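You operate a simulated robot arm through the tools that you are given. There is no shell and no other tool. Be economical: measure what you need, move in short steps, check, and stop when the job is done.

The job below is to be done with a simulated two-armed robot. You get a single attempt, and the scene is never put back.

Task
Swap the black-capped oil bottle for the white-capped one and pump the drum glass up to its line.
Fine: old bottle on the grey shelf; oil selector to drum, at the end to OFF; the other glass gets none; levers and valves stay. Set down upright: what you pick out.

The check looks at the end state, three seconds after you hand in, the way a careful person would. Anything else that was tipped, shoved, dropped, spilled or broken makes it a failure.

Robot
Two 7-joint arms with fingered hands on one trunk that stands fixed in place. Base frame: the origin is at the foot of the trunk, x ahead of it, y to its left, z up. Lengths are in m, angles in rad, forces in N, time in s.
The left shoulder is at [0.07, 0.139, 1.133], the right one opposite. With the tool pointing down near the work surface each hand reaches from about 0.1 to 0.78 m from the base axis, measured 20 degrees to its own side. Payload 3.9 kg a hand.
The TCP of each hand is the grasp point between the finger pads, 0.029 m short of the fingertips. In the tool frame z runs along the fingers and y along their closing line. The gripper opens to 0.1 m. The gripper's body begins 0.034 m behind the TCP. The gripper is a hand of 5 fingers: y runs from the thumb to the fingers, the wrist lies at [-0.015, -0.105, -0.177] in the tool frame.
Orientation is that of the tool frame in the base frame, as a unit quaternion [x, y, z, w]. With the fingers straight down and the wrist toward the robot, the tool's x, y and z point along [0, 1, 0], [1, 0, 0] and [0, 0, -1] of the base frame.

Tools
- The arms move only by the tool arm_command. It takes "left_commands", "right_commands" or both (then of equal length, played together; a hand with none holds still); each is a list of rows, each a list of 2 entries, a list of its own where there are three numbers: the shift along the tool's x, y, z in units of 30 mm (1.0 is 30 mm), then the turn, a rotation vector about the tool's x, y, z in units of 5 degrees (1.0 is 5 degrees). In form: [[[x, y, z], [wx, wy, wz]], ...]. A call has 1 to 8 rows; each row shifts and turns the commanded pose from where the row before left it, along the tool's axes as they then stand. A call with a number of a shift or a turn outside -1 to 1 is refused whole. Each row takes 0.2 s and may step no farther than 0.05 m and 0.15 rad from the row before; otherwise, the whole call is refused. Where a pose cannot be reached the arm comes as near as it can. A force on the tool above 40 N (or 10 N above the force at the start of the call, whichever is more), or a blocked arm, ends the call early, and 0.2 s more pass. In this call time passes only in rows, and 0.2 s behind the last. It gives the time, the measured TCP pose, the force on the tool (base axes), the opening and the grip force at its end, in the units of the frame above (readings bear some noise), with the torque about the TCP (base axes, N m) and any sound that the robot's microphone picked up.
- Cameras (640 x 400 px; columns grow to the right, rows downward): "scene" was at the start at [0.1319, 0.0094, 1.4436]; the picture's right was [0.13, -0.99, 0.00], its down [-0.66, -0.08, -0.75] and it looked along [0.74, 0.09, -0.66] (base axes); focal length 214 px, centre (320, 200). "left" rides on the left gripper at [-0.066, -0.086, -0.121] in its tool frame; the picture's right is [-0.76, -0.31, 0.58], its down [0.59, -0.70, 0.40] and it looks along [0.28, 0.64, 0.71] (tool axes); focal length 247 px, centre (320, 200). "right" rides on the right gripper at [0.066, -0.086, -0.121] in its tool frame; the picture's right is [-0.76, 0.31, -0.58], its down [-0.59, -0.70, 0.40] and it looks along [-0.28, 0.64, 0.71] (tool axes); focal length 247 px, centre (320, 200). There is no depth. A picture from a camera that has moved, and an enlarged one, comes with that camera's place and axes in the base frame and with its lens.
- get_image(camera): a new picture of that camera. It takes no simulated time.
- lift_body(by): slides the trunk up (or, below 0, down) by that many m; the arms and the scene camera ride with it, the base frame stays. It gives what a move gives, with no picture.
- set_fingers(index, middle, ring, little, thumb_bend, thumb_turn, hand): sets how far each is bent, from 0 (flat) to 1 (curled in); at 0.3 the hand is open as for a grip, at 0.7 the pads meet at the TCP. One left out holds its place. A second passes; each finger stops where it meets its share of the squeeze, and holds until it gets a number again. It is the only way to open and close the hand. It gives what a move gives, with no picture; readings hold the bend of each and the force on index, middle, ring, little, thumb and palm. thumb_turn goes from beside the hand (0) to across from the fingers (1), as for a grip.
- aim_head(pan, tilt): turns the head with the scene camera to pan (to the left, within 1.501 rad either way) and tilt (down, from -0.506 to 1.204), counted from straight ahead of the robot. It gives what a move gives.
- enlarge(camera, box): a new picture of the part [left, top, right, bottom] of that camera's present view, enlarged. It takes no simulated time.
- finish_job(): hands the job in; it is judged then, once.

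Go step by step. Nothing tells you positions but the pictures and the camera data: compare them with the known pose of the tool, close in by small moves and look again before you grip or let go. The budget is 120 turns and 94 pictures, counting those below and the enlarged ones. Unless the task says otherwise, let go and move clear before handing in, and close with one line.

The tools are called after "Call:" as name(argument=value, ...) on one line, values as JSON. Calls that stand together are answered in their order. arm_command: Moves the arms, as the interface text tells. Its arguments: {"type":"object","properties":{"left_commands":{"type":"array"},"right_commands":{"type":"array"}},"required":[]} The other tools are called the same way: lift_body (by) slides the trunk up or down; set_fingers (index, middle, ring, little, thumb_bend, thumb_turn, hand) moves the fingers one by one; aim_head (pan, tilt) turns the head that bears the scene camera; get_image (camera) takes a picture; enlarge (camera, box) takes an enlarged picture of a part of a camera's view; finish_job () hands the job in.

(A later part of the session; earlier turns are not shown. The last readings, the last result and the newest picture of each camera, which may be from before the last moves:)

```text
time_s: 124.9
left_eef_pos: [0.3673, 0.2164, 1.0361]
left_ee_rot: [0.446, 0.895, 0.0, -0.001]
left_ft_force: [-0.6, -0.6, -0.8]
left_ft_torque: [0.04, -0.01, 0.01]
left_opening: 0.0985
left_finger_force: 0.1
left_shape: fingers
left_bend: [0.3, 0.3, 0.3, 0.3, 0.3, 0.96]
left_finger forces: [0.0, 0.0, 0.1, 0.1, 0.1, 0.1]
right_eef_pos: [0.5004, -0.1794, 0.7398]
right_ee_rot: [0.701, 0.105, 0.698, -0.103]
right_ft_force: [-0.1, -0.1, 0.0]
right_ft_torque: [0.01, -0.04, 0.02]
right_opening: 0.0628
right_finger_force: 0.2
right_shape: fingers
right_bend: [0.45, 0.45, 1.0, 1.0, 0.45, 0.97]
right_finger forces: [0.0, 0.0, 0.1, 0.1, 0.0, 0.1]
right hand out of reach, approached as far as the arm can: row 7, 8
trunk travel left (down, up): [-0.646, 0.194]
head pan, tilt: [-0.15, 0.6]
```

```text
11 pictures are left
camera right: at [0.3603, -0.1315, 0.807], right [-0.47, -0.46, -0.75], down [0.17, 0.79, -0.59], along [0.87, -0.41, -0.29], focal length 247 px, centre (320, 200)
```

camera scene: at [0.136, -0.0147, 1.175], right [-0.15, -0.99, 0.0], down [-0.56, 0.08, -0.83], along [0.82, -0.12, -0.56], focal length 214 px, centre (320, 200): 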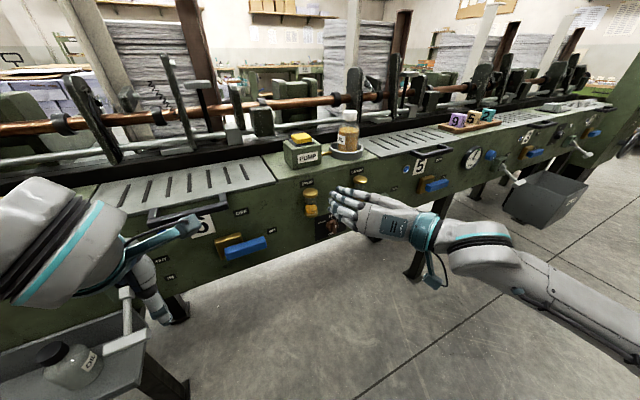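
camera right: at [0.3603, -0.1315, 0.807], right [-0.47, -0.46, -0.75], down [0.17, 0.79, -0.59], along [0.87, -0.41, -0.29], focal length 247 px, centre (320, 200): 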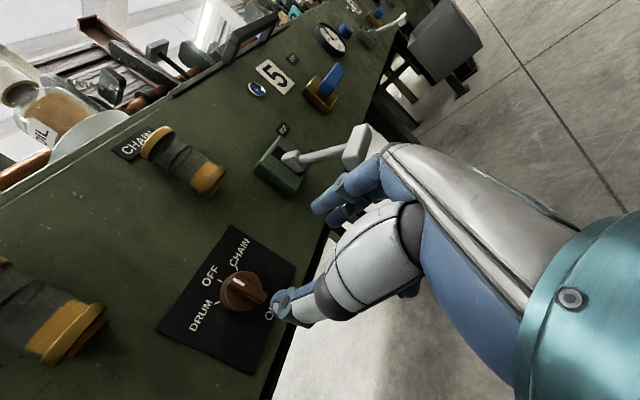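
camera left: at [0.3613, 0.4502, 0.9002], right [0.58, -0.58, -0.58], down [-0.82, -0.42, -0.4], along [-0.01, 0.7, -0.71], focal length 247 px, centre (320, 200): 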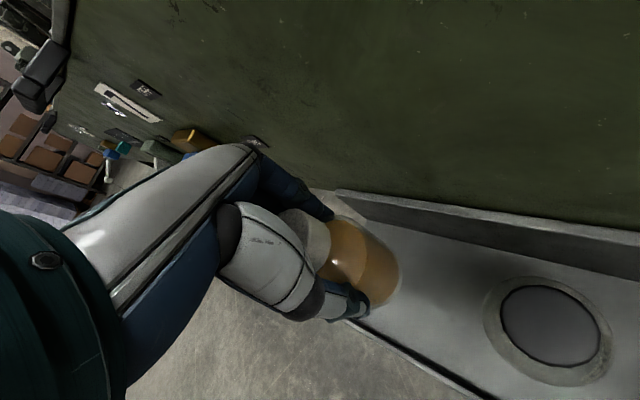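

This roll is also limited close in. The easy reaching pose is fingers pitched forward-down, so I'll turn the selector by poking the bar with an extended index finger, using contact forces. I back off and re-orient.

Call:
arm_command(right_commands=[[[0, 0, -0.7], [0, 0, -1]], [[0, 0, -0.7], [0, 0, -1]], [[0, 0, -0.7], [0, 0, -1]], [[0, 0, 0], [0, 0, -1]], [[0, 0, 0], [0, 0, -1]], [[0, 0, 0], [0, 0, -1]], [[0, 0, 0], [0, 0, -1]], [[0, 0, 0], [0, 0, -1]]])

Call:
arm_command(right_commands=[[[0, 0, 0], [0, 0, -1]], [[0, 0, 0], [0, 0, -1]], [[0, 0, 0], [0, 0, -1]], [[0, 0, 0], [0, 0, -1]], [[0, 0, 0], [0, 0, -1]], [[0, 0, 0], [0, 0, -1]], [[0, 0, 0], [0, 0, -1]], [[0, 0, 0], [0, 0, -1]]])

Call:
arm_command(right_commands=[[[0, 0, 0], [0, 0, -1]], [[0, 0, 0], [0, 0, -1]], [[0, 0, 0], [1, 0, 0]], [[0, 0, 0], [1, 0, 0]], [[0, 0, 0], [1, 0, 0]], [[0, 0, 0], [1, 0, 0]], [[0, 0, 0], [1, 0, 0]], [[0, 0, 0], [1, 0, 0]]])

Call:
set_fingers(hand="right", index=0.25, middle=1.0, ring=1.0, little=1.0, thumb_bend=0.9, thumb_turn=0.5)

Call:
get_image(camera="right")

```text
time_s: 126.7
left_eef_pos: [0.3684, 0.2169, 1.0366]
left_ee_rot: [0.446, 0.895, 0.0, 0.0]
left_ft_force: [-0.1, 0.3, 0.6]
left_ft_torque: [0.01, -0.02, -0.02]
left_opening: 0.0987
left_finger_force: 0.1
left_shape: fingers
left_bend: [0.3, 0.3, 0.3, 0.3, 0.3, 0.96]
left_finger forces: [0.0, 0.1, 0.0, 0.1, 0.0, 0.1]
right_eef_pos: [0.4416, -0.197, 0.7417]
right_ee_rot: [0.623, 0.338, 0.691, 0.141]
right_ft_force: [0.3, 0.1, 0.3]
right_ft_torque: [-0.02, 0.01, 0.0]
right_opening: 0.0628
right_finger_force: 0.1
right_shape: fingers
right_bend: [0.45, 0.45, 1.0, 1.0, 0.45, 0.97]
right_finger forces: [0.0, 0.0, 0.1, 0.0, 0.0, 0.0]
trunk travel left (down, up): [-0.646, 0.194]
head pan, tilt: [-0.15, 0.6]
```

```text
time_s: 128.5
left_eef_pos: [0.3685, 0.2188, 1.036]
left_ee_rot: [0.446, 0.895, 0.0, 0.0]
left_ft_force: [-0.2, -0.2, -0.6]
left_ft_torque: [0.03, 0.02, 0.02]
left_opening: 0.0988
left_finger_force: 0.0
left_shape: fingers
left_bend: [0.3, 0.3, 0.3, 0.3, 0.3, 0.96]
left_finger forces: [0.0, 0.0, 0.1, 0.1, 0.0, 0.0]
right_eef_pos: [0.4419, -0.1972, 0.7408]
right_ee_rot: [0.47, 0.531, 0.601, 0.37]
right_ft_force: [0.6, -0.3, 0.1]
right_ft_torque: [0.02, 0.02, 0.02]
right_opening: 0.0628
right_finger_force: 0.1
right_shape: fingers
right_bend: [0.45, 0.45, 1.0, 1.0, 0.45, 0.97]
right_finger forces: [0.1, 0.0, 0.0, 0.1, 0.1, 0.0]
trunk travel left (down, up): [-0.646, 0.194]
head pan, tilt: [-0.15, 0.6]
```

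```text
time_s: 130.3
left_eef_pos: [0.3697, 0.217, 1.0361]
left_ee_rot: [0.446, 0.895, 0.0, 0.0]
left_ft_force: [-0.8, 0.2, 0.1]
left_ft_torque: [-0.03, -0.01, 0.04]
left_opening: 0.0985
left_finger_force: 0.1
left_shape: fingers
left_bend: [0.3, 0.3, 0.3, 0.3, 0.3, 0.96]
left_finger forces: [0.0, 0.1, 0.0, 0.0, 0.0, 0.0]
right_eef_pos: [0.4428, -0.2128, 0.7396]
right_ee_rot: [0.514, 0.699, 0.4, 0.294]
right_ft_force: [0.4, 1.0, 0.4]
right_ft_torque: [0.0, 0.0, 0.03]
right_opening: 0.0629
right_finger_force: 0.1
right_shape: fingers
right_bend: [0.45, 0.45, 1.0, 1.0, 0.45, 0.97]
right_finger forces: [0.0, 0.1, 0.0, 0.0, 0.1, 0.1]
right hand out of reach, approached as far as the arm can: row 6, 7
trunk travel left (down, up): [-0.646, 0.194]
head pan, tilt: [-0.15, 0.6]
```

```text
time_s: 131.3
left_eef_pos: [0.3694, 0.2178, 1.036]
left_ee_rot: [0.446, 0.895, 0.0, -0.001]
left_ft_force: [-0.4, 0.3, 0.0]
left_ft_torque: [-0.03, 0.01, -0.01]
left_opening: 0.0987
left_finger_force: 0.0
left_shape: fingers
left_bend: [0.3, 0.3, 0.3, 0.3, 0.3, 0.96]
left_finger forces: [0.1, 0.0, 0.1, 0.0, 0.0, 0.0]
right_eef_pos: [0.4418, -0.2121, 0.7396]
right_ee_rot: [0.514, 0.698, 0.401, 0.296]
right_ft_force: [0.6, 0.0, -0.1]
right_ft_torque: [0.0, 0.03, 0.02]
right_opening: 0.0407
right_finger_force: 0.1
right_shape: fingers
right_bend: [0.25, 1.0, 1.0, 1.0, 0.9, 0.51]
right_finger forces: [0.0, 0.1, 0.1, 0.0, 0.0, 0.0]
trunk travel left (down, up): [-0.646, 0.194]
head pan, tilt: [-0.15, 0.6]
```

```text
10 pictures are left
camera right: at [0.2808, -0.1939, 0.7264], right [-0.1, -0.82, 0.56], down [0.17, -0.57, -0.81], along [0.98, 0.01, 0.2], focal length 247 px, centre (320, 200)
```

right: 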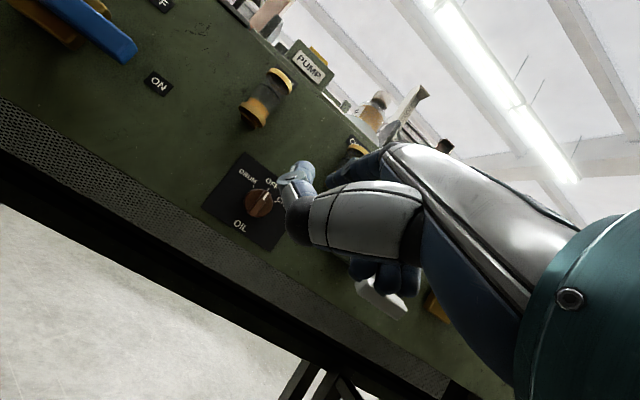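

The hand now pitches about 30° down with the index extended. I move to a pre-position in front of the knob, to the right of the bar.

Call:
arm_command(right_commands=[[[0, 0.29, 0.91], [0, 0, 0]], [[0, 0.29, 0.91], [0, 0, 0]], [[0, 0.29, 0.91], [0, 0, 0]], [[0, 0, 0], [0, 0, 0]]])

Call:
enlarge(camera="scene", box=[280, 180, 440, 310])

```text
time_s: 132.3
left_eef_pos: [0.3681, 0.2164, 1.035]
left_ee_rot: [0.446, 0.895, 0.0, -0.001]
left_ft_force: [0.6, 0.7, -0.5]
left_ft_torque: [0.0, -0.02, 0.0]
left_opening: 0.0988
left_finger_force: 0.0
left_shape: fingers
left_bend: [0.3, 0.3, 0.3, 0.3, 0.3, 0.96]
left_finger forces: [0.0, 0.0, 0.0, 0.0, 0.0, 0.0]
right_eef_pos: [0.5247, -0.208, 0.7217]
right_ee_rot: [0.514, 0.699, 0.4, 0.295]
right_ft_force: [0.7, 0.0, 0.6]
right_ft_torque: [0.01, 0.0, 0.0]
right_opening: 0.041
right_finger_force: 0.0
right_shape: fingers
right_bend: [0.25, 1.0, 1.0, 1.0, 0.9, 0.51]
right_finger forces: [0.0, 0.0, 0.1, 0.1, 0.0, 0.0]
right hand out of reach, approached as far as the arm can: row 1, 2, 3
trunk travel left (down, up): [-0.646, 0.194]
head pan, tilt: [-0.15, 0.6]
```

```text
3.08 times, centred on (360, 245) of scene
camera zoom: at [0.1354, -0.0144, 1.3251], right [-0.15, -0.99, 0.0], down [-0.56, 0.08, -0.83], along [0.82, -0.12, -0.56], focal length 660 px, centre (197, 62)
```

zoom: 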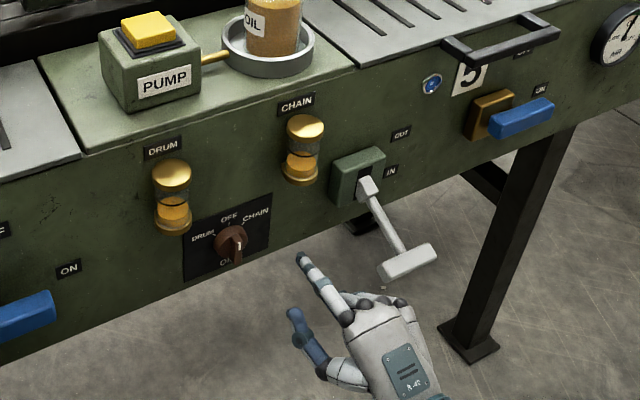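

The index tip is where I computed. The reach limit is the leftward yaw, so I yaw the hand 20° back to the right.

Call:
arm_command(right_commands=[[[0, 0, 0], [0, -0.865, 0.5]], [[0, 0, 0], [0, -0.865, 0.5]], [[0, 0, 0], [0, -0.865, 0.5]], [[0, 0, 0], [0, -0.865, 0.5]], [[0, 0, 0], [0, 0, 0]]])

Call:
arm_command(right_commands=[[[0.6, 0, 0], [0, 0, 0]], [[0.5, 0, 0], [0, 0, 0]], [[0, 0, 0], [0, 0, 0]]])

```text
time_s: 133.5
left_eef_pos: [0.3692, 0.2169, 1.0352]
left_ee_rot: [0.447, 0.895, 0.0, 0.0]
left_ft_force: [0.5, 0.2, 0.4]
left_ft_torque: [-0.02, -0.01, 0.04]
left_opening: 0.0987
left_finger_force: 0.1
left_shape: fingers
left_bend: [0.3, 0.3, 0.3, 0.3, 0.3, 0.96]
left_finger forces: [0.0, 0.1, 0.0, 0.0, 0.0, 0.0]
right_eef_pos: [0.5242, -0.2088, 0.7217]
right_ee_rot: [0.514, 0.699, 0.401, 0.295]
right_ft_force: [-0.4, 0.3, 0.4]
right_ft_torque: [-0.03, -0.02, 0.02]
right_opening: 0.0409
right_finger_force: 0.0
right_shape: fingers
right_bend: [0.25, 1.0, 1.0, 1.0, 0.9, 0.51]
right_finger forces: [0.0, 0.1, 0.1, 0.0, 0.0, 0.1]
right hand out of reach, approached as far as the arm can: row 1, 2, 3, 4
trunk travel left (down, up): [-0.646, 0.194]
head pan, tilt: [-0.15, 0.6]
```

```text
time_s: 134.3
left_eef_pos: [0.3708, 0.2175, 1.0356]
left_ee_rot: [0.447, 0.895, 0.001, 0.0]
left_ft_force: [0.4, -0.3, 0.2]
left_ft_torque: [-0.01, -0.01, -0.01]
left_opening: 0.0987
left_finger_force: 0.2
left_shape: fingers
left_bend: [0.3, 0.3, 0.3, 0.3, 0.3, 0.96]
left_finger forces: [0.0, 0.1, 0.1, 0.0, 0.0, 0.0]
right_eef_pos: [0.5151, -0.2044, 0.7216]
right_ee_rot: [0.511, 0.701, 0.402, 0.294]
right_ft_force: [-0.4, 0.8, 1.3]
right_ft_torque: [0.03, 0.0, -0.01]
right_opening: 0.0409
right_finger_force: 0.1
right_shape: fingers
right_bend: [0.25, 1.0, 1.0, 1.0, 0.9, 0.51]
right_finger forces: [0.1, 0.0, 0.1, 0.0, 0.0, 0.1]
right hand out of reach, approached as far as the arm can: row 1, 2
trunk travel left (down, up): [-0.646, 0.194]
head pan, tilt: [-0.15, 0.6]
```

The arm solution is stuck in an awkward branch after the rolling. I retreat and return to the plain tool-down pose to start afresh.

Call:
arm_command(right_commands=[[[0, 0, -1], [0, 0, 0]], [[0, 0, -1], [0, 0, 0]], [[0, 0, -1], [0.5, 0, 0]], [[0, 0.5, -0.5], [1, 0, 0]], [[0, 0.8, 0], [1, 0, 0]], [[0, 0.8, 0], [1, 0, 0]], [[0, 0.8, 0], [1, 0, 0]], [[0, 0, 0], [1, 0, 0]]])

Call:
arm_command(right_commands=[[[0, 0, -0.8], [1, 0, 0]], [[0, 0, -0.8], [1, 0, 0]], [[0, 0, -0.8], [1, 0, 0]], [[0, 0, -0.8], [1, 0, 0]], [[0, 0, -0.8], [1, 0, 0]], [[0, 0, -0.8], [1, 0, 0]]])

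```text
time_s: 136.1
left_eef_pos: [0.3697, 0.2173, 1.0366]
left_ee_rot: [0.446, 0.895, 0.0, 0.0]
left_ft_force: [-0.4, 0.1, 0.0]
left_ft_torque: [0.04, -0.01, 0.02]
left_opening: 0.0987
left_finger_force: 0.0
left_shape: fingers
left_bend: [0.3, 0.3, 0.3, 0.3, 0.3, 0.96]
left_finger forces: [0.1, 0.0, 0.1, 0.0, 0.0, 0.0]
right_eef_pos: [0.4809, -0.2111, 0.8414]
right_ee_rot: [0.57, 0.773, 0.223, 0.165]
right_ft_force: [-1.1, 0.1, 0.2]
right_ft_torque: [-0.01, -0.02, 0.01]
right_opening: 0.0408
right_finger_force: 0.1
right_shape: fingers
right_bend: [0.25, 1.0, 1.0, 1.0, 0.9, 0.51]
right_finger forces: [0.0, 0.0, 0.0, 0.1, 0.0, 0.1]
trunk travel left (down, up): [-0.646, 0.194]
head pan, tilt: [-0.15, 0.6]
```

```text
time_s: 137.5
left_eef_pos: [0.3685, 0.2166, 1.0364]
left_ee_rot: [0.446, 0.895, -0.001, -0.001]
left_ft_force: [-0.7, 0.5, -0.1]
left_ft_torque: [-0.01, 0.0, -0.02]
left_opening: 0.0985
left_finger_force: 0.0
left_shape: fingers
left_bend: [0.3, 0.3, 0.3, 0.3, 0.3, 0.96]
left_finger forces: [0.0, 0.1, 0.0, 0.1, 0.0, 0.1]
right_eef_pos: [0.4434, -0.2242, 0.9552]
right_ee_rot: [0.59, 0.806, 0.043, 0.029]
right_ft_force: [0.9, -0.3, 0.4]
right_ft_torque: [-0.01, 0.02, -0.01]
right_opening: 0.0409
right_finger_force: 0.1
right_shape: fingers
right_bend: [0.25, 1.0, 1.0, 1.0, 0.9, 0.51]
right_finger forces: [0.0, 0.1, 0.0, 0.0, 0.0, 0.0]
right hand out of reach, approached as far as the arm can: row 2, 6
trunk travel left (down, up): [-0.646, 0.194]
head pan, tilt: [-0.15, 0.6]
```

Nearly tool-down again. I set the yaw straight ahead, come down in front of the panel, then pitch the fingers forward moderately.

Call:
arm_command(right_commands=[[[0, 0, 0], [0, 0, 1]], [[0, 0, 0], [0, 0, 1]], [[0, 0, 0], [0, 0, 1]], [[0, 0, 0], [0, 0, 0.5]], [[0.3, 0.2, 0.7], [0, 0, 0]], [[0.3, 0.2, 0.7], [0, 0, 0]], [[0.3, 0.2, 0.7], [0, 0, 0]], [[0.3, 0.2, 0.7], [0, 0, 0]]])

Call:
arm_command(right_commands=[[[0.3, 0.2, 0.6], [-1, 0, 0]], [[0.3, 0.2, 0.6], [-1, 0, 0]], [[0.2, 0, 0.4], [-1, 0, 0]], [[0, 0, 0], [-1, 0, 0]], [[0, 0, 0], [-1, 0, 0]], [[0, 0, 0], [0, 0, 0]]])

```text
time_s: 139.3
left_eef_pos: [0.3684, 0.2185, 1.0369]
left_ee_rot: [0.446, 0.895, 0.0, 0.0]
left_ft_force: [-0.5, 0.6, -1.0]
left_ft_torque: [0.02, -0.05, -0.02]
left_opening: 0.099
left_finger_force: 0.0
left_shape: fingers
left_bend: [0.3, 0.3, 0.3, 0.3, 0.3, 0.96]
left_finger forces: [0.0, 0.0, 0.0, 0.0, 0.0, 0.1]
right_eef_pos: [0.4768, -0.1865, 0.8743]
right_ee_rot: [0.705, 0.707, 0.049, 0.023]
right_ft_force: [1.0, 0.4, -0.1]
right_ft_torque: [0.0, 0.0, 0.01]
right_opening: 0.041
right_finger_force: 0.0
right_shape: fingers
right_bend: [0.25, 1.0, 1.0, 1.0, 0.9, 0.51]
right_finger forces: [0.0, 0.1, 0.0, 0.0, 0.1, 0.0]
trunk travel left (down, up): [-0.646, 0.194]
head pan, tilt: [-0.15, 0.6]
```

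```text
time_s: 140.7
left_eef_pos: [0.3686, 0.2169, 1.037]
left_ee_rot: [0.446, 0.895, 0.0, 0.0]
left_ft_force: [-0.1, 0.3, 0.4]
left_ft_torque: [0.01, -0.03, 0.01]
left_opening: 0.0984
left_finger_force: 0.0
left_shape: fingers
left_bend: [0.3, 0.3, 0.3, 0.3, 0.3, 0.96]
left_finger forces: [0.0, 0.0, 0.1, 0.0, 0.0, 0.0]
right_eef_pos: [0.4973, -0.1597, 0.8312]
right_ee_rot: [0.684, 0.679, 0.201, 0.175]
right_ft_force: [-0.4, 0.1, 0.2]
right_ft_torque: [-0.02, -0.02, 0.0]
right_opening: 0.041
right_finger_force: 0.0
right_shape: fingers
right_bend: [0.25, 1.0, 1.0, 1.0, 0.9, 0.51]
right_finger forces: [0.0, 0.0, 0.0, 0.0, 0.0, 0.1]
trunk travel left (down, up): [-0.646, 0.194]
head pan, tilt: [-0.15, 0.6]
```

Good, no reach problem now. I go down so the index tip is at bar height, right of it and about 2–3 cm from the panel, and look.

Call:
arm_command(right_commands=[[[-0.09, -0.14, 0.95], [0, 0, 0]], [[-0.09, -0.14, 0.95], [0, 0, 0]], [[-0.09, -0.14, 0.95], [0, 0, 0]], [[0, 0, 0], [0, 0, 0]]])

Call:
enlarge(camera="scene", box=[300, 190, 400, 280])

```text
time_s: 141.7
left_eef_pos: [0.3678, 0.216, 1.0373]
left_ee_rot: [0.446, 0.895, 0.0, 0.0]
left_ft_force: [0.7, 0.5, -0.1]
left_ft_torque: [0.03, -0.01, 0.02]
left_opening: 0.0987
left_finger_force: 0.0
left_shape: fingers
left_bend: [0.3, 0.3, 0.3, 0.3, 0.3, 0.96]
left_finger forces: [0.0, 0.0, 0.0, 0.0, 0.0, 0.0]
right_eef_pos: [0.528, -0.1665, 0.7522]
right_ee_rot: [0.683, 0.68, 0.201, 0.176]
right_ft_force: [-0.1, 0.2, -1.1]
right_ft_torque: [0.0, 0.01, 0.0]
right_opening: 0.0409
right_finger_force: 0.1
right_shape: fingers
right_bend: [0.25, 1.0, 1.0, 1.0, 0.9, 0.51]
right_finger forces: [0.1, 0.0, 0.1, 0.1, 0.0, 0.0]
trunk travel left (down, up): [-0.646, 0.194]
head pan, tilt: [-0.15, 0.6]
```

```text
4.44 times, centred on (350, 235) of scene
camera zoom: at [0.1352, -0.0147, 1.3251], right [-0.15, -0.99, 0.0], down [-0.56, 0.08, -0.83], along [0.82, -0.12, -0.56], focal length 953 px, centre (187, 44)
```

zoom: 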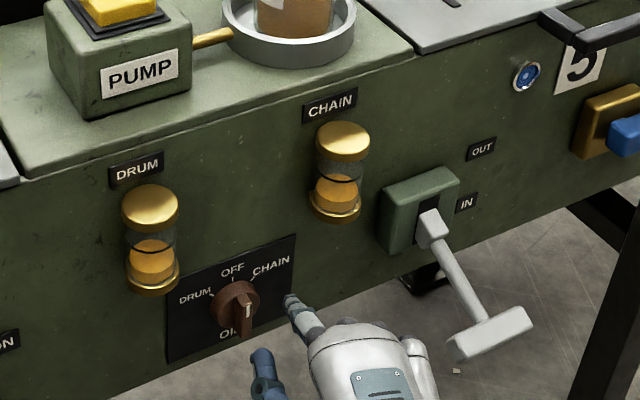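

The tip is about 3 cm right of the bar and 3 cm from the panel. I advance 2 cm and lower 1.2 cm, then feel leftward for the bar.

Call:
arm_command(right_commands=[[[0.09, 0.17, 0.34], [0, 0, 0]], [[0.09, 0.17, 0.34], [0, 0, 0]], [[0, 0, 0], [0, 0, 0]]])

Call:
arm_command(right_commands=[[[0.2, 0, 0], [0, 0, 0]], [[0.2, 0, 0], [0, 0, 0]], [[0, 0, 0], [0, 0, 0]]])

Call:
enlarge(camera="scene", box=[320, 225, 380, 275])

```text
time_s: 142.5
left_eef_pos: [0.3678, 0.2175, 1.0368]
left_ee_rot: [0.446, 0.895, 0.001, 0.0]
left_ft_force: [0.2, -0.4, 0.4]
left_ft_torque: [-0.03, 0.0, -0.02]
left_opening: 0.0987
left_finger_force: 0.0
left_shape: fingers
left_bend: [0.3, 0.3, 0.3, 0.3, 0.3, 0.96]
left_finger forces: [0.0, 0.0, 0.1, 0.1, 0.0, 0.0]
right_eef_pos: [0.5496, -0.1608, 0.7385]
right_ee_rot: [0.683, 0.68, 0.202, 0.176]
right_ft_force: [0.3, -0.3, -0.4]
right_ft_torque: [-0.02, 0.0, 0.02]
right_opening: 0.0409
right_finger_force: 0.0
right_shape: fingers
right_bend: [0.25, 1.0, 1.0, 1.0, 0.9, 0.51]
right_finger forces: [0.1, 0.0, 0.0, 0.1, 0.0, 0.1]
trunk travel left (down, up): [-0.646, 0.194]
head pan, tilt: [-0.15, 0.6]
```

```text
time_s: 143.3
left_eef_pos: [0.3686, 0.2162, 1.0371]
left_ee_rot: [0.446, 0.895, 0.001, 0.0]
left_ft_force: [0.0, 0.0, 0.2]
left_ft_torque: [0.03, -0.04, -0.02]
left_opening: 0.0989
left_finger_force: 0.1
left_shape: fingers
left_bend: [0.3, 0.3, 0.3, 0.3, 0.3, 0.96]
left_finger forces: [0.1, 0.0, 0.0, 0.0, 0.0, 0.0]
right_eef_pos: [0.5488, -0.1478, 0.74]
right_ee_rot: [0.684, 0.679, 0.2, 0.176]
right_ft_force: [0.7, -0.5, 0.2]
right_ft_torque: [-0.01, -0.03, -0.02]
right_opening: 0.0413
right_finger_force: 0.2
right_shape: fingers
right_bend: [0.25, 1.0, 1.0, 1.0, 0.9, 0.51]
right_finger forces: [0.2, 0.0, 0.1, 0.0, 0.1, 0.0]
trunk travel left (down, up): [-0.646, 0.194]
head pan, tilt: [-0.15, 0.6]
```

```text
8.00 times, centred on (350, 250) of scene
camera zoom: at [0.1359, -0.0146, 1.325], right [-0.15, -0.99, 0.0], down [-0.56, 0.08, -0.83], along [0.82, -0.12, -0.56], focal length 1716 px, centre (80, -200)
```

zoom: 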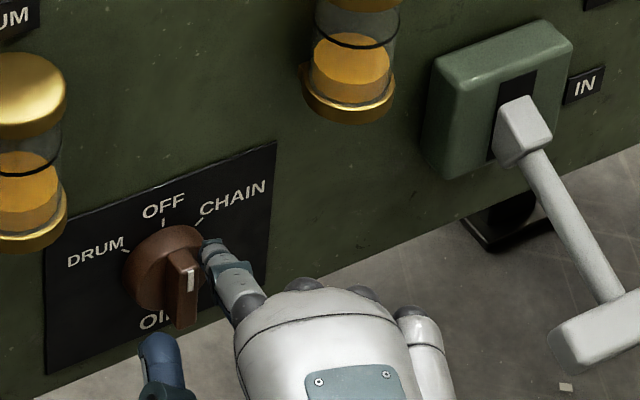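

The fingertip is right beside the bar's upper end. I push left about 12 mm and check the pointer.

Call:
arm_command(right_commands=[[[0.1, 0, 0], [0, 0, 0]], [[0.1, 0, 0], [0, 0, 0]], [[0.1, 0, 0], [0, 0, 0]], [[0.1, 0, 0], [0, 0, 0]], [[0, 0, 0], [0, 0, 0]]])

Call:
enlarge(camera="scene", box=[320, 225, 380, 275])

```text
time_s: 144.5
left_eef_pos: [0.3678, 0.2177, 1.0367]
left_ee_rot: [0.446, 0.895, 0.0, 0.001]
left_ft_force: [-0.6, -0.9, -0.3]
left_ft_torque: [-0.04, 0.0, 0.01]
left_opening: 0.0988
left_finger_force: 0.1
left_shape: fingers
left_bend: [0.3, 0.3, 0.3, 0.3, 0.3, 0.96]
left_finger forces: [0.1, 0.1, 0.0, 0.1, 0.1, 0.0]
right_eef_pos: [0.5487, -0.1371, 0.7403]
right_ee_rot: [0.683, 0.679, 0.201, 0.177]
right_ft_force: [-5.4, -3.7, 2.9]
right_ft_torque: [0.08, -0.3, -0.16]
right_opening: 0.0423
right_finger_force: 4.4
right_shape: fingers
right_bend: [0.25, 1.0, 1.0, 1.0, 0.9, 0.51]
right_finger forces: [8.2, 0.0, 0.1, 0.1, 0.0, 0.0]
trunk travel left (down, up): [-0.646, 0.194]
head pan, tilt: [-0.15, 0.6]
```

```text
8.00 times, centred on (350, 250) of scene
camera zoom: at [0.1345, -0.015, 1.3252], right [-0.15, -0.99, 0.0], down [-0.56, 0.08, -0.83], along [0.82, -0.12, -0.56], focal length 1716 px, centre (80, -200)
```

zoom: 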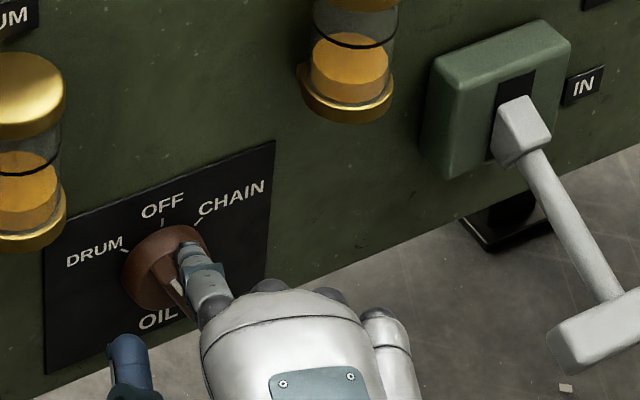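

The bar is turning toward DRUM. I push on another 7 mm.

Call:
arm_command(right_commands=[[[0.1, 0, 0], [0, 0, 0]], [[0.1, 0, 0], [0, 0, 0]], [[0.05, 0, 0], [0, 0, 0]], [[0, 0, 0], [0, 0, 0]]])

Call:
enlarge(camera="scene", box=[310, 220, 370, 270])

```text
time_s: 145.5
left_eef_pos: [0.3665, 0.2165, 1.0371]
left_ee_rot: [0.447, 0.895, 0.0, 0.001]
left_ft_force: [-0.4, -0.5, 0.7]
left_ft_torque: [0.0, -0.01, 0.0]
left_opening: 0.0988
left_finger_force: 0.1
left_shape: fingers
left_bend: [0.3, 0.3, 0.3, 0.3, 0.3, 0.96]
left_finger forces: [0.0, 0.1, 0.0, 0.0, 0.0, 0.0]
right_eef_pos: [0.5489, -0.1285, 0.7412]
right_ee_rot: [0.684, 0.679, 0.201, 0.176]
right_ft_force: [-9.9, -5.8, 4.0]
right_ft_torque: [0.1, -0.48, -0.35]
right_opening: 0.0431
right_finger_force: 9.2
right_shape: fingers
right_bend: [0.26, 1.0, 1.0, 1.0, 0.9, 0.51]
right_finger forces: [17.9, 0.0, 0.0, 0.0, 0.0, 0.0]
trunk travel left (down, up): [-0.646, 0.194]
head pan, tilt: [-0.15, 0.6]
```

```text
8.00 times, centred on (340, 245) of scene
camera zoom: at [0.1336, -0.0153, 1.3253], right [-0.15, -0.99, 0.0], down [-0.56, 0.09, -0.83], along [0.82, -0.12, -0.56], focal length 1716 px, centre (160, -160)
```

zoom: 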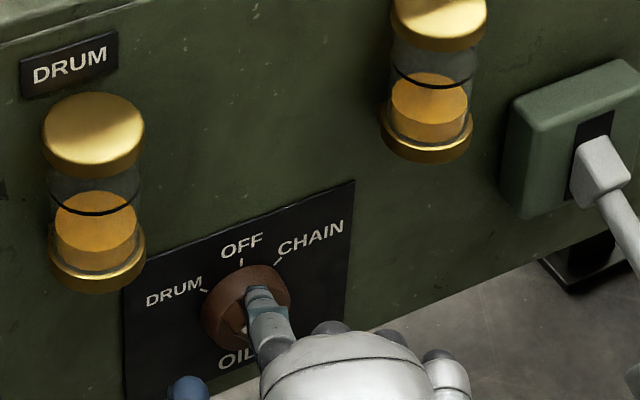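

Force is rising, so the bar should be near DRUM. I withdraw the finger and check the pointer and glasses.

Call:
arm_command(right_commands=[[[-0.24, -0.69, -0.41], [0, 0, 0]], [[-0.24, -0.69, -0.41], [0, 0, 0]], [[-0.5, -0.4, -0.2], [0, 0, 0]], [[-0.5, 0, 0], [0, 0, 0]]])

Call:
enlarge(camera="scene", box=[305, 205, 375, 265])

```text
time_s: 146.5
left_eef_pos: [0.3689, 0.2176, 1.0362]
left_ee_rot: [0.446, 0.895, 0.0, 0.0]
left_ft_force: [-0.5, -0.1, 0.1]
left_ft_torque: [0.02, 0.01, -0.01]
left_opening: 0.099
left_finger_force: 0.0
left_shape: fingers
left_bend: [0.3, 0.3, 0.3, 0.3, 0.3, 0.96]
left_finger forces: [0.0, 0.0, 0.0, 0.1, 0.1, 0.0]
right_eef_pos: [0.4867, -0.1716, 0.7387]
right_ee_rot: [0.684, 0.68, 0.201, 0.175]
right_ft_force: [0.4, 0.2, 0.1]
right_ft_torque: [-0.01, 0.0, -0.01]
right_opening: 0.0411
right_finger_force: 0.0
right_shape: fingers
right_bend: [0.25, 1.0, 1.0, 1.0, 0.9, 0.51]
right_finger forces: [0.0, 0.1, 0.0, 0.1, 0.0, 0.0]
trunk travel left (down, up): [-0.646, 0.194]
head pan, tilt: [-0.15, 0.6]
```

```text
6.67 times, centred on (340, 235) of scene
camera zoom: at [0.1358, -0.0147, 1.325], right [-0.15, -0.99, 0.0], down [-0.56, 0.08, -0.83], along [0.82, -0.12, -0.56], focal length 1430 px, centre (187, -33)
```

zoom: 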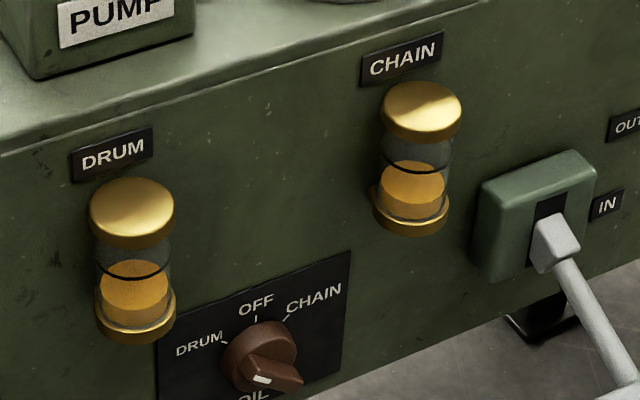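

The white mark points to DRUM. Now the left hand makes a fist and goes over the pump button at about (0.664, -0.046, 1.003).

Call:
set_fingers(hand="left", index=0.68, middle=0.68, ring=0.68, little=0.68, thumb_bend=0.68, thumb_turn=0.98)

Call:
arm_command(left_commands=[[[-0.92, 0.18, -0.2], [0, 0, 1]], [[-0.9, 0.26, -0.2], [0, 0, 1]], [[-0.88, 0.34, -0.2], [0, 0, 1]], [[-0.84, 0.42, -0.2], [0, 0, 1]], [[-0.81, 0.49, -0.2], [0, 0, 1]], [[-0.76, 0.56, -0.2], [0, 0, 1]], [[-0.71, 0.62, -0.2], [0, 0, 1]], [[-0.65, 0.68, 0], [0, 0, 1]]])

Call:
arm_command(left_commands=[[[-0.59, 0.74, 0], [0, 0, 1]], [[-0.52, 0.78, 0], [0, 0, 0]], [[-0.52, 0.78, 0], [0, 0, 0]], [[-0.52, 0.78, 0], [0, 0, 0]], [[-0.52, 0.78, 0], [0, 0, 0]], [[-0.52, 0.78, 0], [0, 0, 0]], [[0, 0, 0], [0, 0, 0]]])

```text
time_s: 147.5
left_eef_pos: [0.3686, 0.2185, 1.0361]
left_ee_rot: [0.446, 0.895, 0.0, 0.0]
left_ft_force: [1.1, -0.7, 0.6]
left_ft_torque: [0.03, -0.01, -0.01]
left_opening: 0.0063
left_finger_force: 0.0
left_shape: fingers
left_bend: [0.68, 0.68, 0.68, 0.68, 0.68, 1.0]
left_finger forces: [0.1, 0.0, 0.1, 0.1, 0.0, 0.1]
right_eef_pos: [0.4878, -0.1718, 0.739]
right_ee_rot: [0.684, 0.679, 0.199, 0.176]
right_ft_force: [0.0, 0.8, -0.3]
right_ft_torque: [0.0, -0.04, -0.01]
right_opening: 0.041
right_finger_force: 0.0
right_shape: fingers
right_bend: [0.25, 1.0, 1.0, 1.0, 0.9, 0.51]
right_finger forces: [0.1, 0.1, 0.1, 0.0, 0.1, 0.0]
trunk travel left (down, up): [-0.646, 0.194]
head pan, tilt: [-0.15, 0.6]
```

```text
time_s: 149.3
left_eef_pos: [0.5398, 0.0679, 1.0767]
left_ee_rot: [0.726, 0.688, 0.0, 0.0]
left_ft_force: [0.3, -0.4, -0.8]
left_ft_torque: [0.02, 0.04, -0.02]
left_opening: 0.0062
left_finger_force: 0.0
left_shape: fingers
left_bend: [0.68, 0.68, 0.68, 0.68, 0.68, 1.0]
left_finger forces: [0.0, 0.1, 0.0, 0.1, 0.1, 0.1]
right_eef_pos: [0.4883, -0.171, 0.7371]
right_ee_rot: [0.684, 0.679, 0.2, 0.177]
right_ft_force: [-0.1, -0.2, 0.1]
right_ft_torque: [0.0, 0.01, 0.0]
right_opening: 0.0412
right_finger_force: 0.0
right_shape: fingers
right_bend: [0.25, 1.0, 1.0, 1.0, 0.9, 0.51]
right_finger forces: [0.0, 0.0, 0.1, 0.1, 0.0, 0.1]
trunk travel left (down, up): [-0.646, 0.194]
head pan, tilt: [-0.15, 0.6]
```

```text
time_s: 150.9
left_eef_pos: [0.665, -0.044, 1.0796]
left_ee_rot: [0.754, 0.656, -0.001, 0.0]
left_ft_force: [-0.4, 0.7, -0.1]
left_ft_torque: [0.0, 0.01, 0.02]
left_opening: 0.0064
left_finger_force: 0.1
left_shape: fingers
left_bend: [0.68, 0.68, 0.68, 0.68, 0.68, 1.0]
left_finger forces: [0.0, 0.0, 0.1, 0.1, 0.1, 0.0]
right_eef_pos: [0.4872, -0.1708, 0.7397]
right_ee_rot: [0.684, 0.679, 0.2, 0.177]
right_ft_force: [-0.1, -0.2, -0.8]
right_ft_torque: [0.0, 0.0, -0.01]
right_opening: 0.0413
right_finger_force: 0.1
right_shape: fingers
right_bend: [0.25, 1.0, 1.0, 1.0, 0.9, 0.51]
right_finger forces: [0.0, 0.0, 0.0, 0.0, 0.1, 0.1]
trunk travel left (down, up): [-0.646, 0.194]
head pan, tilt: [-0.15, 0.6]
```

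Over the button. I descend until I feel it.

Call:
arm_command(left_commands=[[[0, 0, 0.6], [0, 0, 0]], [[0, 0, 0.6], [0, 0, 0]], [[0, 0, 0.2], [0, 0, 0]], [[0, 0, 0.2], [0, 0, 0]], [[0, 0, 0], [0, 0, 0]]])

Call:
arm_command(left_commands=[[[0, 0, 0.15], [0, 0, 0]], [[0, 0, 0.15], [0, 0, 0]], [[0, 0, 0], [0, 0, 0]]])

```text
time_s: 152.1
left_eef_pos: [0.6622, -0.0449, 1.0322]
left_ee_rot: [0.755, 0.656, 0.001, 0.001]
left_ft_force: [-1.1, 0.1, 5.3]
left_ft_torque: [-0.03, 0.1, 0.01]
left_opening: 0.0057
left_finger_force: 3.3
left_shape: fingers
left_bend: [0.68, 0.68, 0.68, 0.68, 0.68, 1.0]
left_finger forces: [0.1, 0.0, 0.0, 0.1, 5.4, 0.0]
right_eef_pos: [0.4865, -0.172, 0.7405]
right_ee_rot: [0.684, 0.679, 0.2, 0.176]
right_ft_force: [0.1, -0.2, -0.3]
right_ft_torque: [-0.01, -0.02, 0.02]
right_opening: 0.041
right_finger_force: 0.1
right_shape: fingers
right_bend: [0.25, 1.0, 1.0, 1.0, 0.9, 0.51]
right_finger forces: [0.0, 0.0, 0.1, 0.1, 0.0, 0.0]
trunk travel left (down, up): [-0.646, 0.194]
head pan, tilt: [-0.15, 0.6]
heard: click
```

```text
time_s: 152.9
left_eef_pos: [0.6619, -0.0448, 1.0261]
left_ee_rot: [0.755, 0.656, 0.003, 0.003]
left_ft_force: [-0.7, 0.5, 21.9]
left_ft_torque: [-0.02, 0.06, -0.01]
left_opening: 0.0046
left_finger_force: 10.3
left_shape: fingers
left_bend: [0.68, 0.67, 0.68, 0.68, 0.68, 1.0]
left_finger forces: [0.0, 7.8, 0.1, 0.0, 14.2, 0.0]
right_eef_pos: [0.4861, -0.173, 0.7411]
right_ee_rot: [0.683, 0.679, 0.201, 0.177]
right_ft_force: [1.3, 0.3, 0.1]
right_ft_torque: [-0.04, 0.0, 0.04]
right_opening: 0.0407
right_finger_force: 0.0
right_shape: fingers
right_bend: [0.25, 1.0, 1.0, 1.0, 0.9, 0.51]
right_finger forces: [0.0, 0.1, 0.0, 0.1, 0.0, 0.0]
trunk travel left (down, up): [-0.646, 0.194]
head pan, tilt: [-0.15, 0.6]
```

A click was heard — one stroke. I release and look at the level.

Call:
arm_command(left_commands=[[[0, 0, -0.5], [0, 0, 0]], [[0, 0, -0.4], [0, 0, 0]], [[0, 0, 0], [0, 0, 0]]])

Call:
enlarge(camera="scene", box=[305, 205, 375, 265])

```text
time_s: 153.7
left_eef_pos: [0.6641, -0.0445, 1.0489]
left_ee_rot: [0.754, 0.656, -0.001, -0.001]
left_ft_force: [0.9, 0.2, -0.2]
left_ft_torque: [0.04, 0.0, 0.0]
left_opening: 0.0063
left_finger_force: 0.2
left_shape: fingers
left_bend: [0.68, 0.68, 0.68, 0.68, 0.68, 1.0]
left_finger forces: [0.0, 0.0, 0.0, 0.0, 0.0, 0.1]
right_eef_pos: [0.4872, -0.1711, 0.739]
right_ee_rot: [0.684, 0.679, 0.2, 0.176]
right_ft_force: [0.1, 0.4, -1.1]
right_ft_torque: [-0.01, -0.05, -0.01]
right_opening: 0.0411
right_finger_force: 0.0
right_shape: fingers
right_bend: [0.25, 1.0, 1.0, 1.0, 0.9, 0.51]
right_finger forces: [0.0, 0.0, 0.1, 0.0, 0.0, 0.0]
trunk travel left (down, up): [-0.646, 0.194]
head pan, tilt: [-0.15, 0.6]
```

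```text
6.67 times, centred on (340, 235) of scene
camera zoom: at [0.1362, -0.0144, 1.3249], right [-0.15, -0.99, 0.0], down [-0.56, 0.08, -0.82], along [0.82, -0.12, -0.57], focal length 1430 px, centre (187, -33)
```

zoom: 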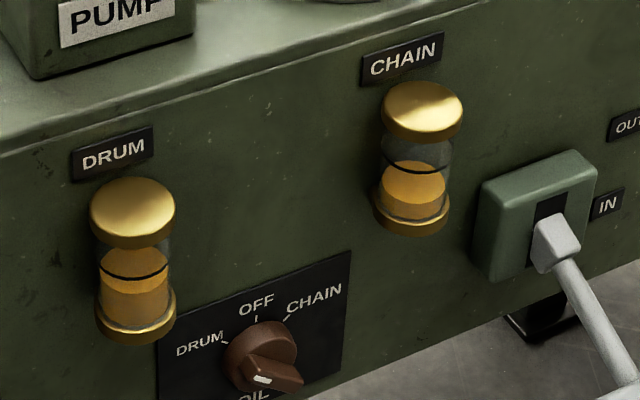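

One stroke raised the drum oil about half the way to its line, with the chain glass unchanged; one more identical stroke should reach it. I press again, release, and check.

Call:
arm_command(left_commands=[[[0, 0, 0.4], [0, 0, 0]], [[0, 0, 0.2], [0, 0, 0]], [[0, 0, 0.15], [0, 0, 0]], [[0, 0, 0.15], [0, 0, 0]], [[0, 0, 0], [0, 0, 0]]])

Call:
arm_command(left_commands=[[[0, 0, -0.5], [0, 0, 0]], [[0, 0, -0.5], [0, 0, 0]], [[0, 0, -0.5], [0, 0, 0]]])

Call:
enlarge(camera="scene", box=[305, 205, 375, 265])

```text
time_s: 154.9
left_eef_pos: [0.6621, -0.0447, 1.0257]
left_ee_rot: [0.755, 0.656, 0.002, 0.004]
left_ft_force: [2.9, 1.6, 23.1]
left_ft_torque: [0.08, -0.04, -0.05]
left_opening: 0.0042
left_finger_force: 10.9
left_shape: fingers
left_bend: [0.68, 0.67, 0.68, 0.68, 0.68, 1.0]
left_finger forces: [0.1, 9.9, 0.1, 0.0, 12.2, 0.0]
right_eef_pos: [0.485, -0.1715, 0.7407]
right_ee_rot: [0.684, 0.679, 0.201, 0.177]
right_ft_force: [0.9, 0.3, -0.2]
right_ft_torque: [0.01, -0.05, -0.02]
right_opening: 0.0411
right_finger_force: 0.1
right_shape: fingers
right_bend: [0.25, 1.0, 1.0, 1.0, 0.9, 0.51]
right_finger forces: [0.0, 0.1, 0.1, 0.0, 0.0, 0.1]
trunk travel left (down, up): [-0.646, 0.194]
head pan, tilt: [-0.15, 0.6]
heard: click
```

```text
time_s: 155.7
left_eef_pos: [0.6624, -0.0463, 1.0655]
left_ee_rot: [0.755, 0.656, -0.001, -0.001]
left_ft_force: [1.1, 0.2, -0.4]
left_ft_torque: [0.0, -0.02, -0.04]
left_opening: 0.006
left_finger_force: 0.0
left_shape: fingers
left_bend: [0.68, 0.68, 0.68, 0.68, 0.68, 1.0]
left_finger forces: [0.0, 0.1, 0.0, 0.1, 0.0, 0.1]
right_eef_pos: [0.4872, -0.1717, 0.7382]
right_ee_rot: [0.683, 0.68, 0.2, 0.176]
right_ft_force: [-0.2, 0.8, -0.2]
right_ft_torque: [0.0, -0.01, -0.03]
right_opening: 0.0409
right_finger_force: 0.1
right_shape: fingers
right_bend: [0.25, 1.0, 1.0, 1.0, 0.9, 0.51]
right_finger forces: [0.0, 0.0, 0.0, 0.0, 0.0, 0.0]
trunk travel left (down, up): [-0.646, 0.194]
head pan, tilt: [-0.15, 0.6]
```

```text
6.67 times, centred on (340, 235) of scene
camera zoom: at [0.1359, -0.0145, 1.3249], right [-0.15, -0.99, 0.0], down [-0.56, 0.08, -0.83], along [0.82, -0.12, -0.56], focal length 1430 px, centre (187, -33)
```

zoom: 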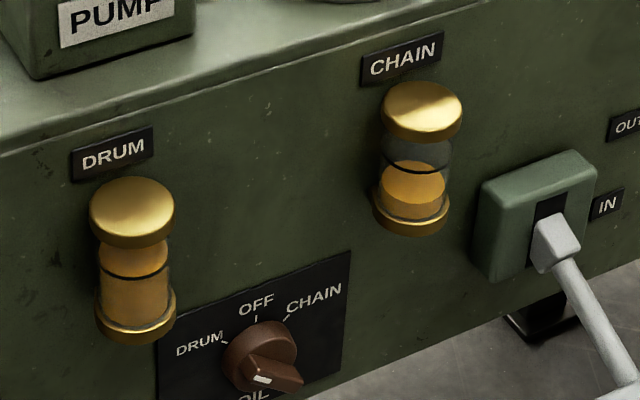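

The drum oil now sits at its line and the chain glass is unchanged. Next the selector returns to OFF: I bring the index finger to the left side of the bar's upper end.

Call:
arm_command(right_commands=[[[0.97, -0.14, -0.08], [0, 0, 0]], [[0.97, -0.14, -0.08], [0, 0, 0]], [[0, 0, 0], [0, 0, 0]]])

Call:
arm_command(right_commands=[[[0.14, 0.4, 0.25], [0, 0, 0]], [[0.14, 0.4, 0.28], [0, 0, 0]], [[0.14, 0.4, 0.28], [0, 0, 0]], [[0.14, 0.38, 0.28], [0, 0, 0]], [[0, 0, 0], [0, 0, 0]]])

```text
time_s: 156.5
left_eef_pos: [0.6634, -0.046, 1.0672]
left_ee_rot: [0.755, 0.656, -0.001, 0.0]
left_ft_force: [1.1, -1.1, 0.8]
left_ft_torque: [0.01, -0.02, -0.01]
left_opening: 0.0058
left_finger_force: 0.0
left_shape: fingers
left_bend: [0.68, 0.68, 0.68, 0.68, 0.68, 1.0]
left_finger forces: [0.0, 0.0, 0.0, 0.0, 0.0, 0.0]
right_eef_pos: [0.4775, -0.1134, 0.7392]
right_ee_rot: [0.684, 0.68, 0.2, 0.176]
right_ft_force: [0.7, 0.2, -0.2]
right_ft_torque: [0.01, 0.0, -0.01]
right_opening: 0.041
right_finger_force: 0.0
right_shape: fingers
right_bend: [0.25, 1.0, 1.0, 1.0, 0.9, 0.51]
right_finger forces: [0.0, 0.1, 0.0, 0.1, 0.0, 0.0]
trunk travel left (down, up): [-0.646, 0.194]
head pan, tilt: [-0.15, 0.6]
```

```text
time_s: 157.7
left_eef_pos: [0.6621, -0.0455, 1.066]
left_ee_rot: [0.754, 0.656, 0.0, 0.001]
left_ft_force: [0.2, -0.1, 0.7]
left_ft_torque: [-0.01, 0.02, 0.03]
left_opening: 0.0059
left_finger_force: 0.1
left_shape: fingers
left_bend: [0.68, 0.68, 0.68, 0.68, 0.68, 1.0]
left_finger forces: [0.1, 0.1, 0.0, 0.1, 0.0, 0.1]
right_eef_pos: [0.5346, -0.0979, 0.7373]
right_ee_rot: [0.684, 0.679, 0.2, 0.176]
right_ft_force: [-0.8, 0.1, 0.3]
right_ft_torque: [0.01, 0.01, -0.04]
right_opening: 0.0408
right_finger_force: 0.1
right_shape: fingers
right_bend: [0.25, 1.0, 1.0, 1.0, 0.9, 0.51]
right_finger forces: [0.0, 0.1, 0.0, 0.1, 0.0, 0.1]
trunk travel left (down, up): [-0.646, 0.194]
head pan, tilt: [-0.15, 0.6]
```

No contact on entry, so the finger is left of the bar. I push right in small steps, watching the index force.

Call:
arm_command(right_commands=[[[-0.1, 0.027, 0.012], [0, 0, 0]], [[-0.1, 0.027, 0.012], [0, 0, 0]], [[-0.06, 0.016, 0.007], [0, 0, 0]], [[0, 0, 0], [0, 0, 0]]])

Call:
arm_command(right_commands=[[[-0.1, 0.027, 0.012], [0, 0, 0]], [[-0.06, 0.016, 0.007], [0, 0, 0]], [[0, 0, 0], [0, 0, 0]]])

```text
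time_s: 158.7
left_eef_pos: [0.665, -0.0449, 1.0664]
left_ee_rot: [0.754, 0.657, 0.0, 0.0]
left_ft_force: [0.6, -1.2, 1.4]
left_ft_torque: [0.0, -0.03, 0.01]
left_opening: 0.0056
left_finger_force: 0.1
left_shape: fingers
left_bend: [0.68, 0.68, 0.68, 0.68, 0.68, 1.0]
left_finger forces: [0.0, 0.0, 0.1, 0.0, 0.1, 0.0]
right_eef_pos: [0.537, -0.1058, 0.737]
right_ee_rot: [0.684, 0.68, 0.2, 0.175]
right_ft_force: [0.0, -0.3, -0.1]
right_ft_torque: [0.01, -0.03, 0.01]
right_opening: 0.0408
right_finger_force: 0.1
right_shape: fingers
right_bend: [0.25, 1.0, 1.0, 1.0, 0.9, 0.51]
right_finger forces: [0.0, 0.0, 0.1, 0.0, 0.0, 0.1]
trunk travel left (down, up): [-0.646, 0.194]
head pan, tilt: [-0.15, 0.6]
```

```text
time_s: 159.5
left_eef_pos: [0.6631, -0.044, 1.0655]
left_ee_rot: [0.755, 0.656, 0.001, 0.0]
left_ft_force: [0.6, 0.3, 0.2]
left_ft_torque: [-0.01, 0.0, -0.01]
left_opening: 0.0059
left_finger_force: 0.1
left_shape: fingers
left_bend: [0.68, 0.68, 0.68, 0.68, 0.68, 1.0]
left_finger forces: [0.0, 0.1, 0.0, 0.0, 0.0, 0.0]
right_eef_pos: [0.5398, -0.1109, 0.7357]
right_ee_rot: [0.684, 0.679, 0.2, 0.176]
right_ft_force: [-0.1, -0.2, 0.2]
right_ft_torque: [0.0, -0.01, -0.01]
right_opening: 0.041
right_finger_force: 0.1
right_shape: fingers
right_bend: [0.25, 1.0, 1.0, 1.0, 0.9, 0.51]
right_finger forces: [0.0, 0.1, 0.0, 0.0, 0.0, 0.0]
trunk travel left (down, up): [-0.646, 0.194]
head pan, tilt: [-0.15, 0.6]
```

No contact: at DRUM the pointer end lies lower than my fingertip. A more precise way is to lower the finger along the right side of the knob, wiping the bar's tail down until its flank lies vertical against the finger. I reposition to the right side.

Call:
arm_command(right_commands=[[[-0.19, -0.54, -0.33], [0, 0, 0]], [[-0.19, -0.54, -0.33], [0, 0, 0]], [[-0.57, 0.14, 0.02], [0, 0, 0]], [[-0.57, 0.14, 0.02], [0, 0, 0]], [[0.19, 0.54, 0.33], [0, 0, 0]], [[0.19, 0.54, 0.33], [0, 0, 0]], [[0, 0, 0], [0, 0, 0]]])

```text
time_s: 161.1
left_eef_pos: [0.6628, -0.0443, 1.0658]
left_ee_rot: [0.755, 0.656, 0.0, 0.001]
left_ft_force: [-0.2, 0.2, -0.2]
left_ft_torque: [0.01, 0.01, 0.03]
left_opening: 0.0057
left_finger_force: 0.1
left_shape: fingers
left_bend: [0.68, 0.68, 0.68, 0.68, 0.68, 1.0]
left_finger forces: [0.0, 0.1, 0.1, 0.0, 0.0, 0.0]
right_eef_pos: [0.5481, -0.1442, 0.7396]
right_ee_rot: [0.684, 0.679, 0.2, 0.176]
right_ft_force: [-0.3, -0.5, 1.1]
right_ft_torque: [-0.03, 0.03, -0.01]
right_opening: 0.041
right_finger_force: 0.0
right_shape: fingers
right_bend: [0.25, 1.0, 1.0, 1.0, 0.9, 0.51]
right_finger forces: [0.0, 0.0, 0.0, 0.1, 0.0, 0.0]
trunk travel left (down, up): [-0.646, 0.194]
head pan, tilt: [-0.15, 0.6]
```

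In place with no contact. Now I lower the finger straight down in steps.

Call:
arm_command(right_commands=[[[-0.01, -0.14, 0.23], [0, 0, 0]], [[-0.01, -0.14, 0.23], [0, 0, 0]], [[0, 0, 0], [0, 0, 0]]])

Call:
arm_command(right_commands=[[[-0.01, -0.1, 0.17], [0, 0, 0]], [[-0.01, -0.1, 0.17], [0, 0, 0]], [[0, 0, 0], [0, 0, 0]]])

```text
time_s: 161.9
left_eef_pos: [0.6614, -0.0468, 1.0672]
left_ee_rot: [0.755, 0.656, 0.001, 0.001]
left_ft_force: [0.0, -0.8, 0.0]
left_ft_torque: [-0.02, -0.02, 0.04]
left_opening: 0.0056
left_finger_force: 0.0
left_shape: fingers
left_bend: [0.68, 0.68, 0.68, 0.68, 0.68, 1.0]
left_finger forces: [0.0, 0.1, 0.1, 0.0, 0.1, 0.0]
right_eef_pos: [0.5459, -0.1448, 0.7223]
right_ee_rot: [0.684, 0.679, 0.201, 0.176]
right_ft_force: [-1.7, -0.8, 4.3]
right_ft_torque: [0.05, -0.32, -0.1]
right_opening: 0.0433
right_finger_force: 3.2
right_shape: fingers
right_bend: [0.23, 1.0, 1.0, 1.0, 0.9, 0.51]
right_finger forces: [5.2, 0.0, 0.0, 0.1, 0.0, 0.0]
trunk travel left (down, up): [-0.646, 0.194]
head pan, tilt: [-0.15, 0.6]
```

```text
time_s: 162.7
left_eef_pos: [0.6628, -0.0459, 1.0668]
left_ee_rot: [0.755, 0.656, -0.001, 0.0]
left_ft_force: [0.0, 0.1, 0.2]
left_ft_torque: [0.01, 0.01, -0.02]
left_opening: 0.006
left_finger_force: 0.0
left_shape: fingers
left_bend: [0.68, 0.68, 0.68, 0.68, 0.68, 1.0]
left_finger forces: [0.1, 0.1, 0.1, 0.1, 0.1, 0.0]
right_eef_pos: [0.5463, -0.1445, 0.7109]
right_ee_rot: [0.684, 0.68, 0.2, 0.176]
right_ft_force: [0.8, -3.1, 1.4]
right_ft_torque: [0.09, -0.11, -0.19]
right_opening: 0.0437
right_finger_force: 1.4
right_shape: fingers
right_bend: [0.24, 1.0, 1.0, 1.0, 0.9, 0.51]
right_finger forces: [3.2, 0.0, 0.0, 0.0, 0.0, 0.0]
trunk travel left (down, up): [-0.646, 0.194]
head pan, tilt: [-0.15, 0.6]
```

Contact and turning. A little further down, then I withdraw straight back and look.

Call:
arm_command(right_commands=[[[-0.01, -0.1, 0.17], [0, 0, 0]], [[0, 0, 0], [0, 0, 0]]])

Call:
arm_command(right_commands=[[[-0.19, -0.54, -0.33], [0, 0, 0]], [[-0.19, -0.54, -0.33], [0, 0, 0]], [[-0.5, -0.4, -0.2], [0, 0, 0]], [[-0.8, 0, 0], [0, 0, 0]]])

Call:
enlarge(camera="scene", box=[305, 205, 375, 265])

```text
time_s: 163.3
left_eef_pos: [0.664, -0.0448, 1.0672]
left_ee_rot: [0.755, 0.656, 0.0, 0.0]
left_ft_force: [-0.4, 0.1, 0.3]
left_ft_torque: [0.0, 0.0, 0.0]
left_opening: 0.0057
left_finger_force: 0.1
left_shape: fingers
left_bend: [0.68, 0.68, 0.68, 0.68, 0.68, 1.0]
left_finger forces: [0.1, 0.0, 0.0, 0.0, 0.0, 0.0]
right_eef_pos: [0.5471, -0.1456, 0.7044]
right_ee_rot: [0.684, 0.679, 0.2, 0.175]
right_ft_force: [-0.2, -2.8, 1.5]
right_ft_torque: [0.07, -0.09, -0.12]
right_opening: 0.0427
right_finger_force: 0.5
right_shape: fingers
right_bend: [0.25, 1.0, 1.0, 1.0, 0.9, 0.51]
right_finger forces: [1.7, 0.0, 0.1, 0.0, 0.0, 0.1]
trunk travel left (down, up): [-0.646, 0.194]
head pan, tilt: [-0.15, 0.6]
```

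```text
time_s: 164.3
left_eef_pos: [0.6617, -0.046, 1.0674]
left_ee_rot: [0.755, 0.656, -0.001, 0.001]
left_ft_force: [-0.1, -0.1, -0.1]
left_ft_torque: [0.02, 0.02, 0.04]
left_opening: 0.0058
left_finger_force: 0.1
left_shape: fingers
left_bend: [0.68, 0.68, 0.68, 0.68, 0.68, 1.0]
left_finger forces: [0.0, 0.0, 0.1, 0.0, 0.0, 0.1]
right_eef_pos: [0.4949, -0.1952, 0.7011]
right_ee_rot: [0.684, 0.68, 0.201, 0.175]
right_ft_force: [-0.5, -0.4, -0.5]
right_ft_torque: [0.02, 0.04, 0.01]
right_opening: 0.0412
right_finger_force: 0.0
right_shape: fingers
right_bend: [0.25, 1.0, 1.0, 1.0, 0.9, 0.51]
right_finger forces: [0.0, 0.0, 0.0, 0.1, 0.0, 0.1]
trunk travel left (down, up): [-0.646, 0.194]
head pan, tilt: [-0.15, 0.6]
```

```text
6.67 times, centred on (340, 235) of scene
camera zoom: at [0.1361, -0.0151, 1.325], right [-0.15, -0.99, 0.0], down [-0.56, 0.09, -0.82], along [0.82, -0.12, -0.57], focal length 1430 px, centre (187, -33)
```

zoom: 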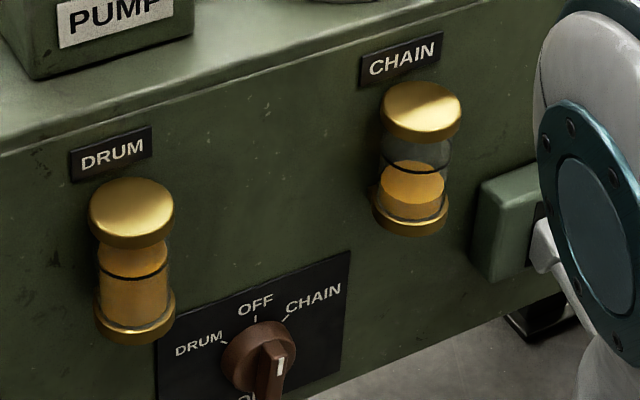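

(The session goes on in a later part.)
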